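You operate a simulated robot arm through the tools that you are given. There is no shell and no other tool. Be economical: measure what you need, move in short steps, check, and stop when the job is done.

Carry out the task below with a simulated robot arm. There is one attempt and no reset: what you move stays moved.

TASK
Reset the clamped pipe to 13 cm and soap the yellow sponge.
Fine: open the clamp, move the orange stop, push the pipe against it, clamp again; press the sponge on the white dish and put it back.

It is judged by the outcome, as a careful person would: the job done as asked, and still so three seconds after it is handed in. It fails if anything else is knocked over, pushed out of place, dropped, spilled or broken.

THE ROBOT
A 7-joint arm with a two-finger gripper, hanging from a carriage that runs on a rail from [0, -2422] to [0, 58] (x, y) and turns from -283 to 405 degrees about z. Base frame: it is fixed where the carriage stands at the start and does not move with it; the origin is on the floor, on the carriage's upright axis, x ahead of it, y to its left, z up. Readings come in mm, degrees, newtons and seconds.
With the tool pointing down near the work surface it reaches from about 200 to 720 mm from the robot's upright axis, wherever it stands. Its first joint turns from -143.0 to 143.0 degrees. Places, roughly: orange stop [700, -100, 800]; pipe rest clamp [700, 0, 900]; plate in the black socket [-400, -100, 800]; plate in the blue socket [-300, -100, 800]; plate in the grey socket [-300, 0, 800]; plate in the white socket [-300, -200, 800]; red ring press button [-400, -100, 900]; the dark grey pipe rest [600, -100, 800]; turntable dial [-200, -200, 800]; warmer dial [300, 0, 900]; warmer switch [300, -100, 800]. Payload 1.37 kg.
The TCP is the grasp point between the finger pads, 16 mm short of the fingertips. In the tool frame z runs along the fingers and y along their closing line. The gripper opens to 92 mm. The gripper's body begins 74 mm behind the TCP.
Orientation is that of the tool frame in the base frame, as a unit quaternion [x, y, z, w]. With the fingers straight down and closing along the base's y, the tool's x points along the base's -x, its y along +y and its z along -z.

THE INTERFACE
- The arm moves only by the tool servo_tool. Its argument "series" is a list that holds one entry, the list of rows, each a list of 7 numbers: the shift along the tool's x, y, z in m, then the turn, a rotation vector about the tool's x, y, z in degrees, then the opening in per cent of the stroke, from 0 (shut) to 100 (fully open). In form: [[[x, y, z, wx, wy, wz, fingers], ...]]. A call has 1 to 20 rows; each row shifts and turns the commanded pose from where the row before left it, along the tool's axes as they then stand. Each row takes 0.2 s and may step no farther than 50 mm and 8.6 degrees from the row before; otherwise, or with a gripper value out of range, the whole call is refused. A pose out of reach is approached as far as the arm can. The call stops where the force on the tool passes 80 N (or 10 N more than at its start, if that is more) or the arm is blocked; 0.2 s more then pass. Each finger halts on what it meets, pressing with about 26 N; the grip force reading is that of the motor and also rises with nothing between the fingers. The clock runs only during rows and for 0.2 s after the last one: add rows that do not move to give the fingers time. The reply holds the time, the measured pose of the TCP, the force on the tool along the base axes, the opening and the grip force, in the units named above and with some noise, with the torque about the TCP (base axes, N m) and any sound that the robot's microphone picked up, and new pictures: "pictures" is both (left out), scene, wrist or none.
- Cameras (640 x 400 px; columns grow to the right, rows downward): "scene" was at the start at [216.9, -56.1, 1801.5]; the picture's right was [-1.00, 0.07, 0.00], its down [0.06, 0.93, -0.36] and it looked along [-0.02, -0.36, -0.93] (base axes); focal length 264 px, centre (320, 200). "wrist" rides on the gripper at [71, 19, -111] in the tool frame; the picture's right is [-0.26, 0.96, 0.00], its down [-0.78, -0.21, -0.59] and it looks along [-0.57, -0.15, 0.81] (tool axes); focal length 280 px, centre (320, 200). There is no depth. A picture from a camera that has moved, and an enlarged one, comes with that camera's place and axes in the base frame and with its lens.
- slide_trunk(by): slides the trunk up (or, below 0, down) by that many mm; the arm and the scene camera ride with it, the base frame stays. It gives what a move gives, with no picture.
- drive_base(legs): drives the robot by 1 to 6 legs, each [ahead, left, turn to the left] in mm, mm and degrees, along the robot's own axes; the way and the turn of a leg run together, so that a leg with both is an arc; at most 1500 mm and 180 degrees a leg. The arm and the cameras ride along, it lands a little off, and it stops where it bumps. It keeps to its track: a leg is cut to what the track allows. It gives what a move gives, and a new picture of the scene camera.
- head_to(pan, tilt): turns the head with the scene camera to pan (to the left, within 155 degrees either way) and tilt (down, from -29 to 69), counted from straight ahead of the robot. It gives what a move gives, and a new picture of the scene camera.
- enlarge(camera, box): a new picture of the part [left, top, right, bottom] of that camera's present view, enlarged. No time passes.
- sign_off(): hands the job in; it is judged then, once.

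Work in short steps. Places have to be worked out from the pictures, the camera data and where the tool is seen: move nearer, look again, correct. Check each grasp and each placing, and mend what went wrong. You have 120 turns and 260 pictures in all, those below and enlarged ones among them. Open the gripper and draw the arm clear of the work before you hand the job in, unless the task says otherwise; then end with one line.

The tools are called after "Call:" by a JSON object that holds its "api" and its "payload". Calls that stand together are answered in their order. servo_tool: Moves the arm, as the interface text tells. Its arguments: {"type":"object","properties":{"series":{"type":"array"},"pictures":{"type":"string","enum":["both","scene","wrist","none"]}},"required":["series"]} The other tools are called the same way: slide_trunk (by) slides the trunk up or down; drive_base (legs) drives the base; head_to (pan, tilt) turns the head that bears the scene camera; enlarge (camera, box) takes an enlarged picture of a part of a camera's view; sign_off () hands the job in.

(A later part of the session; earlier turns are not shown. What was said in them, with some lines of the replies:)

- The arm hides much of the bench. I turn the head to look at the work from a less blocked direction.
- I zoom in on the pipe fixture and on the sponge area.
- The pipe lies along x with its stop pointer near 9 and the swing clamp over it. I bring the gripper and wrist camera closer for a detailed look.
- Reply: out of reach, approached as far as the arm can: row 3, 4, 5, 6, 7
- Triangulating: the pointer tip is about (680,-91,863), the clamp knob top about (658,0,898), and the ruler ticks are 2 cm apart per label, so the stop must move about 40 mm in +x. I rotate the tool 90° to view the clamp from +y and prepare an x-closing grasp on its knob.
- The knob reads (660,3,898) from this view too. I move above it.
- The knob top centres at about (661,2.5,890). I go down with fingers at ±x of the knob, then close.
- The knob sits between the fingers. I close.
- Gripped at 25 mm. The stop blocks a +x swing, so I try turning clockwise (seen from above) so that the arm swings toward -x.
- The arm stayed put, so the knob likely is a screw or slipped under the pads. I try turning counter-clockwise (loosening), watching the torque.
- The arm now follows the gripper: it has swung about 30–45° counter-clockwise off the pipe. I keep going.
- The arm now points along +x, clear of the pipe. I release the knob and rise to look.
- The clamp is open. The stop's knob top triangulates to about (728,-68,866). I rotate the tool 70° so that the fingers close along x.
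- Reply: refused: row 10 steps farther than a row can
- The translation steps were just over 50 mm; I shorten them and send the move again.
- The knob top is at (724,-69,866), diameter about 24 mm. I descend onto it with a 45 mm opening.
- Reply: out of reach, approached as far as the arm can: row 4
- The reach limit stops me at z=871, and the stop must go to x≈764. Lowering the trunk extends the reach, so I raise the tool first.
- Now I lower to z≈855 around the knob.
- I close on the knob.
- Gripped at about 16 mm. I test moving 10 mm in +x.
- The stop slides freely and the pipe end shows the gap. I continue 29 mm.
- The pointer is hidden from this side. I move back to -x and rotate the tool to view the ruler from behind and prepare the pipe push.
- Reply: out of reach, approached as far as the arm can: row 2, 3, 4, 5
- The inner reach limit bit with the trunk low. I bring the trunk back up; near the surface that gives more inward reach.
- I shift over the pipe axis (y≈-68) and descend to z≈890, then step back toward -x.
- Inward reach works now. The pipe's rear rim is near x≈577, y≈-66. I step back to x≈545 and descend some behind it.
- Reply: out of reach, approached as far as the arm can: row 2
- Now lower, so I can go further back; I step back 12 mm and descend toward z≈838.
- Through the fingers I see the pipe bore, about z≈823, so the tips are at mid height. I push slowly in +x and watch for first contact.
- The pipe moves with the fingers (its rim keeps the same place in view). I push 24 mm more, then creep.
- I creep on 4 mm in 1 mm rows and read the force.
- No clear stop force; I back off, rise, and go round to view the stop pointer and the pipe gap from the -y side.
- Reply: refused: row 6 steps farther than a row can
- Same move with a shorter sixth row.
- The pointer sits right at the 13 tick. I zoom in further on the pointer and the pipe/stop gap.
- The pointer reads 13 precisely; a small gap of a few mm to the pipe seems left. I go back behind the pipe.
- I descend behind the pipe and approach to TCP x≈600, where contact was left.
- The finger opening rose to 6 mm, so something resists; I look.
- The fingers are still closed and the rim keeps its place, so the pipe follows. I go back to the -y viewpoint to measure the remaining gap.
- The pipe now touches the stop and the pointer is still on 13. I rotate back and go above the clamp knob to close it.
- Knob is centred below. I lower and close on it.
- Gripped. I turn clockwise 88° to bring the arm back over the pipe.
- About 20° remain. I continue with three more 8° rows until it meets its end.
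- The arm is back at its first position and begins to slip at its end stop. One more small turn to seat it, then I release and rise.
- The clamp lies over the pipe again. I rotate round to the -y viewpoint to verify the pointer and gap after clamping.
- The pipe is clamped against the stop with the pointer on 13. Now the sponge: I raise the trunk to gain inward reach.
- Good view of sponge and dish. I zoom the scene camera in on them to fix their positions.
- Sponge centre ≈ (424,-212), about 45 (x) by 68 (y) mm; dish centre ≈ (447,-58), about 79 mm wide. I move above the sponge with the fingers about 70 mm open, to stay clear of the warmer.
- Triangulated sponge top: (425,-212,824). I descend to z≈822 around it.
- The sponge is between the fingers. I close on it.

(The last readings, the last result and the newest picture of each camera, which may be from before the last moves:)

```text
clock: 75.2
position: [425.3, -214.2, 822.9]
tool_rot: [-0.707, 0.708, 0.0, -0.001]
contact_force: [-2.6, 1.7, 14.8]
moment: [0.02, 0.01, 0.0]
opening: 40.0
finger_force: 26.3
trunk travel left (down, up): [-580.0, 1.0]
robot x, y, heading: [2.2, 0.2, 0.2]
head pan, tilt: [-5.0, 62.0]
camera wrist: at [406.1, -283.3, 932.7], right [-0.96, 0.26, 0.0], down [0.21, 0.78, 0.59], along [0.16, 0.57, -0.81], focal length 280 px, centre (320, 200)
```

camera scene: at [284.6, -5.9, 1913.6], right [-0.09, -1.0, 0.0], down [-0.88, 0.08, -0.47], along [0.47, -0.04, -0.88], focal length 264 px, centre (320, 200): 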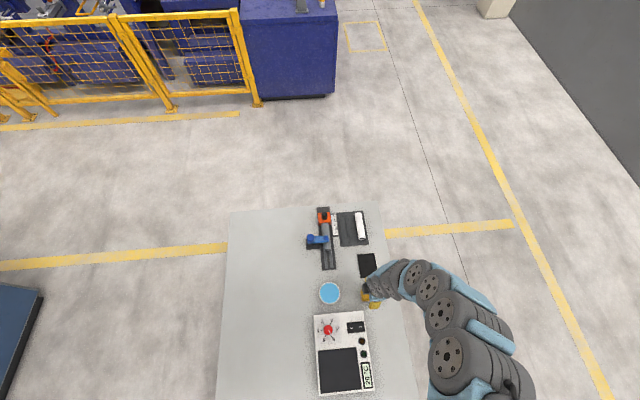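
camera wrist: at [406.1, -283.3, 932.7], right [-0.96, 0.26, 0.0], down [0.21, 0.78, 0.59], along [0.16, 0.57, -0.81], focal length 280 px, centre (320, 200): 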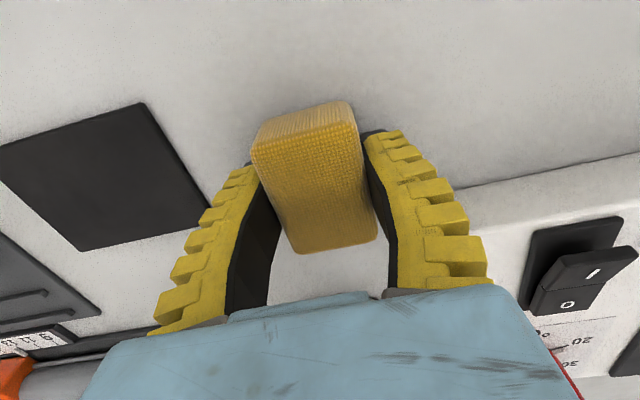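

Gripped at 40 mm. I lift 50 mm and check.

Call:
{"api": "servo_tool", "payload": {"series": [[[0, 0, -0.01, 0, 0, 0, 33], [0, 0, -0.02, 0, 0, 0, 33], [0, 0, -0.02, 0, 0, 0, 33], [0, 0, 0, 0, 0, 0, 33]]], "pictures": "both"}}

```text
clock: 76.2
position: [424.2, -211.3, 872.8]
tool_rot: [-0.706, 0.708, 0.0, 0.0]
contact_force: [0.2, 1.0, 0.5]
moment: [0.01, 0.03, -0.06]
opening: 39.5
finger_force: 26.1
trunk travel left (down, up): [-580.0, 1.0]
robot x, y, heading: [6.6, -1.9, 0.1]
head pan, tilt: [-5.0, 62.0]
camera scene: at [284.5, -5.9, 1913.5], right [-0.09, -1.0, 0.0], down [-0.88, 0.08, -0.47], along [0.47, -0.04, -0.88], focal length 264 px, centre (320, 200)
camera wrist: at [405.7, -282.4, 982.7], right [-0.96, 0.26, 0.0], down [0.21, 0.78, 0.59], along [0.16, 0.57, -0.81], focal length 280 px, centre (320, 200)
```

scene: 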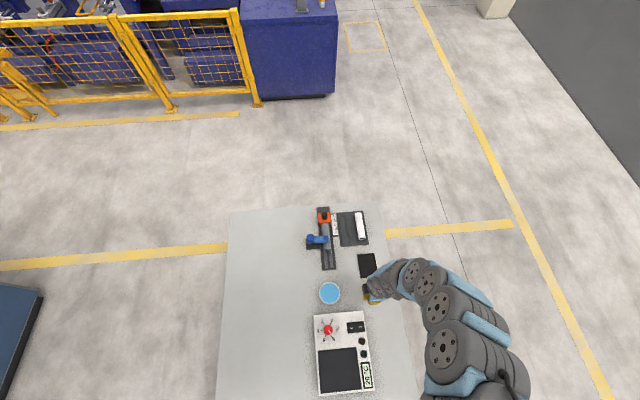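
wrist: 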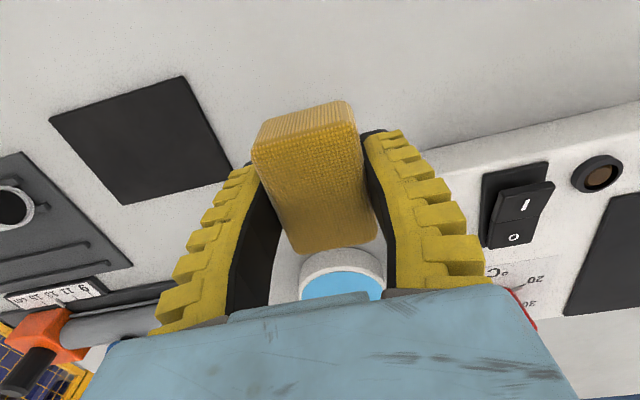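

The sponge is held. I carry it over the dish (447,-58).

Call:
{"api": "servo_tool", "payload": {"series": [[[-0.0385, -0.0057, 0, 0, 0, 0, 33], [-0.0385, -0.0057, 0, 0, 0, 0, 33], [-0.0385, -0.0057, 0, 0, 0, 0, 33], [-0.038, -0.0055, 0, 0, 0, 0, 33], [0, 0, 0, 0, 0, 0, 33]]], "pictures": "both"}}

Call:
{"api": "enlarge", "payload": {"camera": "wrist", "box": [200, 60, 440, 210]}}

```text
clock: 77.4
position: [447.8, -59.1, 872.5]
tool_rot: [-0.706, 0.708, 0.001, 0.001]
contact_force: [0.7, 0.1, -1.0]
moment: [-0.02, 0.01, 0.03]
opening: 39.8
finger_force: 26.0
trunk travel left (down, up): [-580.0, 1.0]
robot x, y, heading: [2.1, 2.1, -0.1]
head pan, tilt: [-5.0, 62.0]
camera scene: at [284.6, -5.9, 1913.6], right [-0.09, -1.0, 0.0], down [-0.88, 0.08, -0.47], along [0.47, -0.04, -0.88], focal length 264 px, centre (320, 200)
camera wrist: at [428.6, -128.7, 982.6], right [-0.96, 0.26, 0.0], down [0.21, 0.78, 0.59], along [0.16, 0.57, -0.81], focal length 280 px, centre (320, 200)
```

scene: 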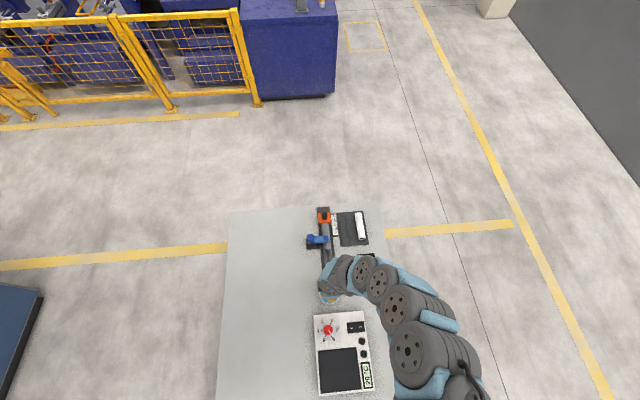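
wrist: 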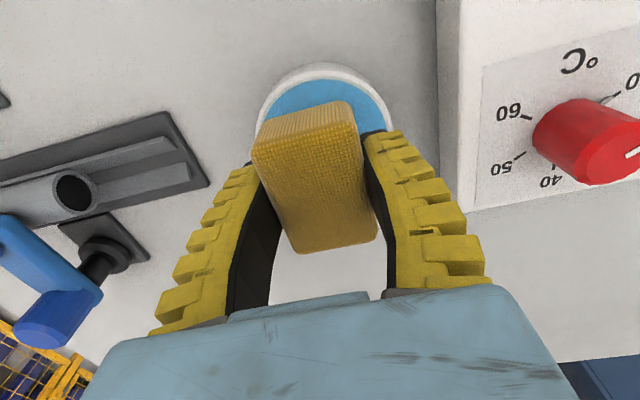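

```text
2.67 times, centred on (320, 135) of wrist
camera zoom: at [428.6, -128.7, 982.6], right [-0.96, 0.26, 0.0], down [0.21, 0.78, 0.59], along [0.16, 0.57, -0.81], focal length 748 px, centre (320, 373)
```

zoom: 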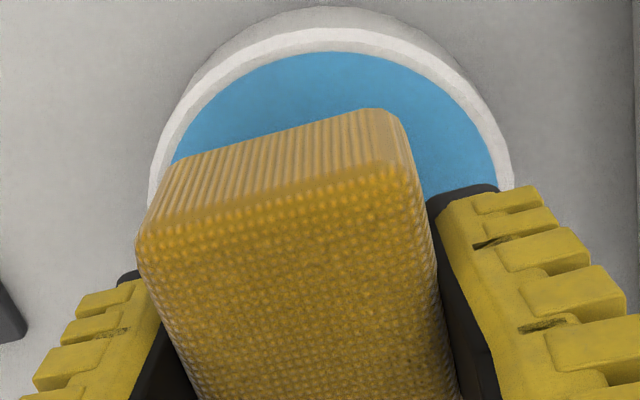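

Well centred. I descend 20 mm first, then in small steps to find contact.

Call:
{"api": "servo_tool", "payload": {"series": [[[-0.003, 0, 0.008, 0, 0, 0, 33], [0, 0, 0.006, 0, 0, 0, 33], [0, 0, 0.004, 0, 0, 0, 33], [0, 0, 0.002, 0, 0, 0, 33]]], "pictures": "wrist"}}

Call:
{"api": "servo_tool", "payload": {"series": [[[0, 0, 0.002, 0, 0, 0, 33], [0, 0, 0.002, 0, 0, 0, 33]]], "pictures": "none"}}

```text
clock: 78.4
position: [446.9, -54.3, 853.3]
tool_rot: [-0.706, 0.709, 0.001, 0.001]
contact_force: [-0.4, 0.2, 0.2]
moment: [0.03, -0.05, 0.01]
opening: 39.6
finger_force: 26.8
trunk travel left (down, up): [-580.0, 1.0]
robot x, y, heading: [2.2, -0.1, 0.1]
head pan, tilt: [-5.0, 62.0]
camera wrist: at [428.3, -126.3, 962.2], right [-0.96, 0.26, 0.0], down [0.21, 0.78, 0.59], along [0.16, 0.57, -0.81], focal length 280 px, centre (320, 200)
```

wrist: 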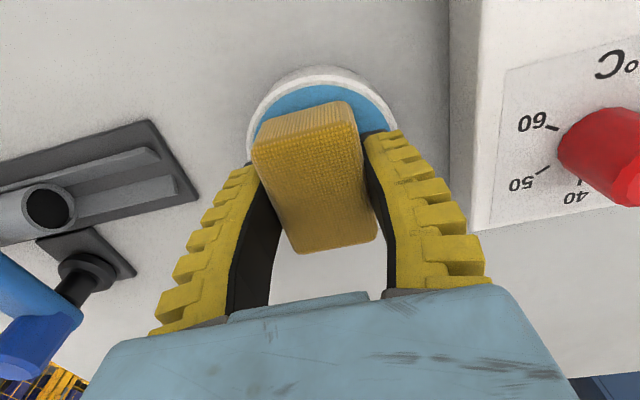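

```text
clock: 79.0
position: [446.6, -56.6, 848.0]
tool_rot: [-0.706, 0.708, 0.0, 0.0]
contact_force: [-3.0, 0.4, 15.4]
moment: [0.06, 0.05, 0.04]
opening: 39.5
finger_force: 26.0
trunk travel left (down, up): [-580.0, 1.0]
robot x, y, heading: [0.4, 1.0, -0.2]
head pan, tilt: [-5.0, 62.0]
```

Contact with about 15 N at z=848. I hold the press, one millimetre deeper, and look.

Call:
{"api": "servo_tool", "payload": {"series": [[[0, 0, 0.001, 0, 0, 0, 33], [0, 0, 0, 0, 0, 0, 33], [0, 0, 0, 0, 0, 0, 33], [0, 0, 0, 0, 0, 0, 33], [0, 0, 0, 0, 0, 0, 33]]], "pictures": "wrist"}}

Call:
{"api": "enlarge", "payload": {"camera": "wrist", "box": [200, 60, 440, 210]}}

```text
clock: 80.2
position: [448.7, -56.1, 848.5]
tool_rot: [-0.706, 0.708, 0.0, -0.001]
contact_force: [-4.5, -0.6, 25.2]
moment: [0.0, 0.09, 0.03]
opening: 42.0
finger_force: 26.0
trunk travel left (down, up): [-580.0, 1.0]
robot x, y, heading: [-5.3, -2.3, -0.1]
head pan, tilt: [-5.0, 62.0]
camera wrist: at [429.5, -126.5, 957.9], right [-0.96, 0.26, 0.0], down [0.21, 0.78, 0.59], along [0.16, 0.57, -0.81], focal length 280 px, centre (320, 200)
```

wrist: 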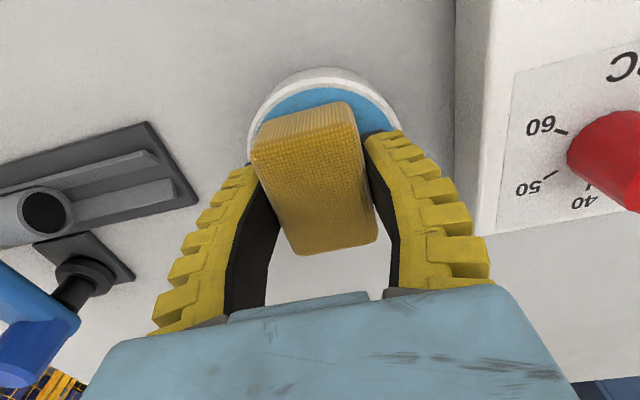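

```text
2.67 times, centred on (320, 135) of wrist
camera zoom: at [429.5, -126.5, 957.9], right [-0.96, 0.26, 0.0], down [0.21, 0.78, 0.59], along [0.16, 0.57, -0.81], focal length 748 px, centre (320, 373)
```

zoom: 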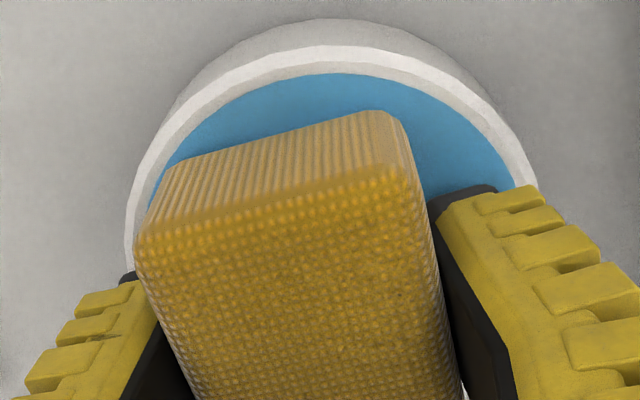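

Pressed with about 25 N, held about a second. I lift off and check that the dish stays.

Call:
{"api": "servo_tool", "payload": {"series": [[[0, 0, -0.005, 0, 0, 0, 33], [0, 0, -0.01, 0, 0, 0, 33], [0, 0, -0.012, 0, 0, 0, 33], [0, 0, 0, 0, 0, 0, 33]]], "pictures": "wrist"}}

Call:
{"api": "enlarge", "payload": {"camera": "wrist", "box": [200, 60, 440, 210]}}

```text
clock: 81.2
position: [447.1, -54.3, 874.0]
tool_rot: [-0.706, 0.708, 0.0, 0.001]
contact_force: [-0.7, 0.2, -0.8]
moment: [0.01, 0.0, 0.01]
opening: 39.3
finger_force: 25.6
trunk travel left (down, up): [-580.0, 1.0]
robot x, y, heading: [-0.1, -0.9, -0.2]
head pan, tilt: [-5.0, 62.0]
camera wrist: at [428.3, -125.6, 984.4], right [-0.96, 0.26, 0.0], down [0.21, 0.78, 0.59], along [0.16, 0.57, -0.81], focal length 280 px, centre (320, 200)
```

wrist: 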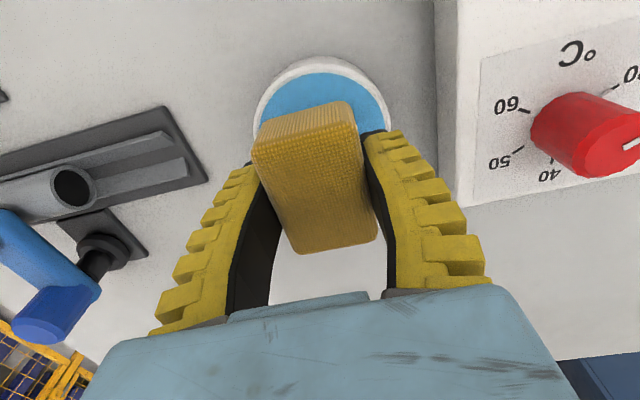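

```text
2.67 times, centred on (320, 135) of wrist
camera zoom: at [428.3, -125.6, 984.4], right [-0.96, 0.26, 0.0], down [0.21, 0.78, 0.59], along [0.16, 0.57, -0.81], focal length 748 px, centre (320, 373)
```

zoom: 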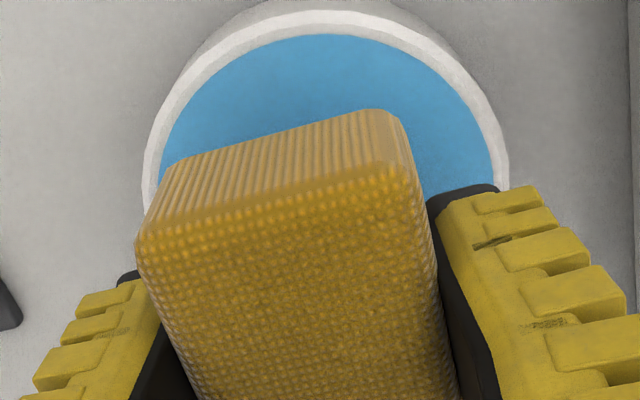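

The dish stayed in place. I carry the sponge back to its spot.

Call:
{"api": "servo_tool", "payload": {"series": [[[0.039, 0.0057, 0, 0, 0, 0, 33], [0.039, 0.0057, 0, 0, 0, 0, 33], [0.039, 0.0057, 0, 0, 0, 0, 33], [0.039, 0.0057, 0, 0, 0, 0, 33], [0, 0, 0, 0, 0, 0, 33], [0, 0, 0, 0, 0, 0, 33]]], "pictures": "wrist"}}

```text
clock: 82.6
position: [425.4, -212.4, 874.6]
tool_rot: [-0.706, 0.708, 0.0, 0.001]
contact_force: [0.6, 0.9, 0.0]
moment: [-0.04, -0.02, -0.02]
opening: 39.2
finger_force: 25.7
trunk travel left (down, up): [-580.0, 1.0]
robot x, y, heading: [-1.7, 0.6, 0.0]
head pan, tilt: [-5.0, 62.0]
camera wrist: at [406.5, -281.4, 983.8], right [-0.96, 0.26, 0.0], down [0.21, 0.78, 0.59], along [0.16, 0.57, -0.81], focal length 280 px, centre (320, 200)
```

wrist: 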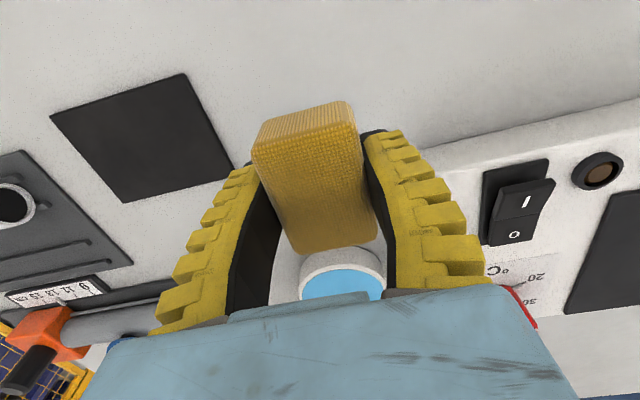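

The view matches the lift picture. I lower to z≈824 and check contact.

Call:
{"api": "servo_tool", "payload": {"series": [[[0, 0, 0.025, 0, 0, 0, 33], [0, 0, 0.015, 0, 0, 0, 33], [0, 0, 0.006, 0, 0, 0, 33], [0, 0, 0.003, 0, 0, 0, 33], [0, 0, 0, 0, 0, 0, 33]]], "pictures": "none"}}

```text
clock: 83.8
position: [424.5, -212.0, 824.6]
tool_rot: [-0.707, 0.707, 0.0, 0.001]
contact_force: [-0.4, -0.7, -0.4]
moment: [0.02, -0.02, 0.02]
opening: 39.2
finger_force: 25.9
trunk travel left (down, up): [-580.0, 1.0]
robot x, y, heading: [0.6, 4.0, 0.0]
head pan, tilt: [-5.0, 62.0]
```

Call:
{"api": "servo_tool", "payload": {"series": [[[0, 0, 0.001, 0, 0, 0, 33], [0, 0, 0.001, 0, 0, 0, 33], [0, 0, 0, 0, 0, 0, 33]]], "pictures": "none"}}

```text
clock: 84.6
position: [424.3, -212.1, 823.0]
tool_rot: [-0.707, 0.707, -0.001, 0.0]
contact_force: [-0.2, 0.9, 4.9]
moment: [-0.02, 0.01, -0.01]
opening: 39.6
finger_force: 25.9
trunk travel left (down, up): [-580.0, 1.0]
robot x, y, heading: [0.2, -0.9, 0.2]
head pan, tilt: [-5.0, 62.0]
```

The sponge touches the table (5 N). I release and rise.

Call:
{"api": "servo_tool", "payload": {"series": [[[0, 0, 0, 0, 0, 0, 50], [0, 0, 0, 0, 0, 0, 65], [0, 0, 0, 0, 0, 0, 76], [0, 0, 0, 0, 0, 0, 76], [0, 0, -0.02, 0, 0, 0, 76], [0, 0, -0.04, 0, 0, 0, 76], [0, 0, -0.02, 0, 0, 0, 76], [0, -0.04, -0.02, 0, 0, 0, 76], [0.02, -0.04, -0.02, 0, 0, 0, 76], [0.03, -0.035, -0.01, 0, 0, 0, 76], [0, 0, 0, 0, 0, 0, 76]]], "pictures": "both"}}

Call:
{"api": "enlarge", "payload": {"camera": "scene", "box": [310, 270, 390, 320]}}

Call:
{"api": "enlarge", "payload": {"camera": "scene", "box": [290, 200, 386, 260]}}

```text
clock: 87.0
position: [539.3, -261.4, 953.1]
tool_rot: [-0.706, 0.708, 0.001, 0.001]
contact_force: [-0.7, 0.4, -0.1]
moment: [0.06, 0.02, -0.02]
opening: 71.9
finger_force: 1.3
trunk travel left (down, up): [-580.0, 1.0]
robot x, y, heading: [-0.3, -0.6, -0.1]
head pan, tilt: [-5.0, 62.0]
camera scene: at [284.6, -5.9, 1913.6], right [-0.09, -1.0, 0.0], down [-0.88, 0.08, -0.47], along [0.47, -0.04, -0.88], focal length 264 px, centre (320, 200)
camera wrist: at [520.6, -331.9, 1062.9], right [-0.96, 0.26, 0.0], down [0.21, 0.78, 0.59], along [0.16, 0.57, -0.81], focal length 280 px, centre (320, 200)
```

scene: 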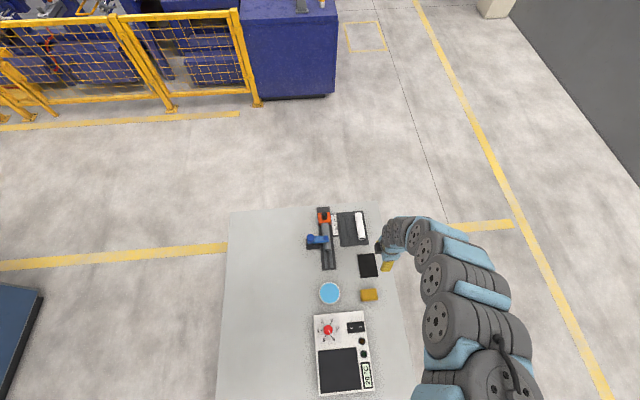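
wrist: 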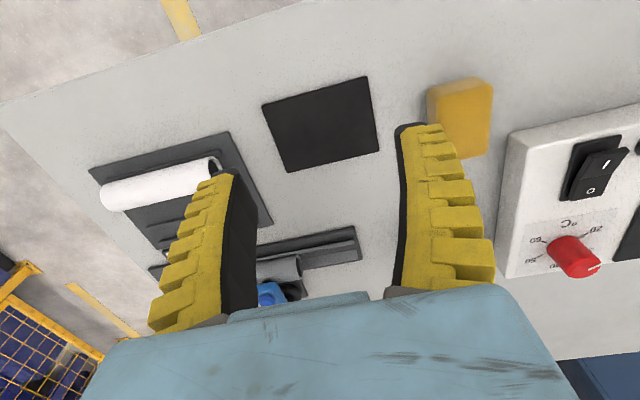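

```text
8.00 times, centred on (350, 295) of scene
camera zoom: at [284.6, -5.9, 1913.6], right [-0.09, -1.0, 0.0], down [-0.88, 0.08, -0.47], along [0.47, -0.04, -0.88], focal length 2112 px, centre (80, -560)
```

zoom: 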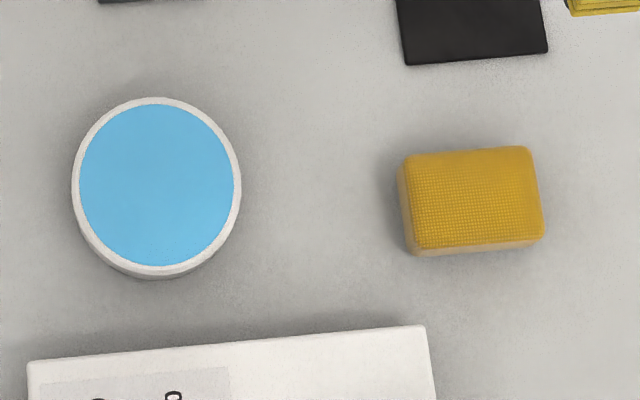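

```text
6.67 times, centred on (338, 230) of scene
camera zoom: at [284.6, -5.9, 1913.6], right [-0.09, -1.0, 0.0], down [-0.88, 0.08, -0.47], along [0.47, -0.04, -0.88], focal length 1760 px, centre (200, 0)
```

zoom: 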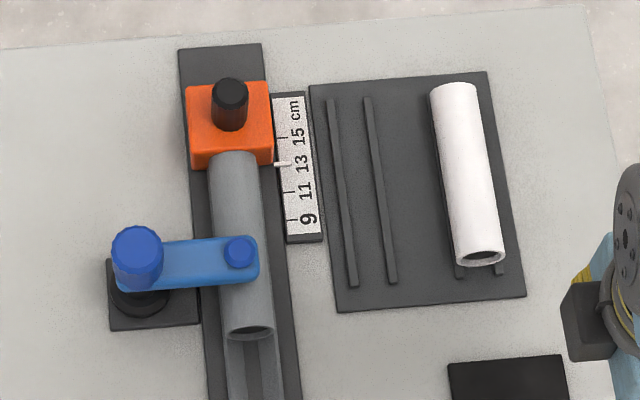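

The sponge is back within about 2 mm of its spot and the dish has not moved. The pointer is on 13, the pipe is against the stop and clamped, and the gripper is open and clear, so I hand in.

Call:
{"api": "sign_off", "payload": {}}

```text
The job is handed in.
```

The pipe is reset to 13 cm, against the orange stop and clamped, and the yellow sponge was pressed on the soap dish (about 25 N) and put back within about 2 mm of its place.
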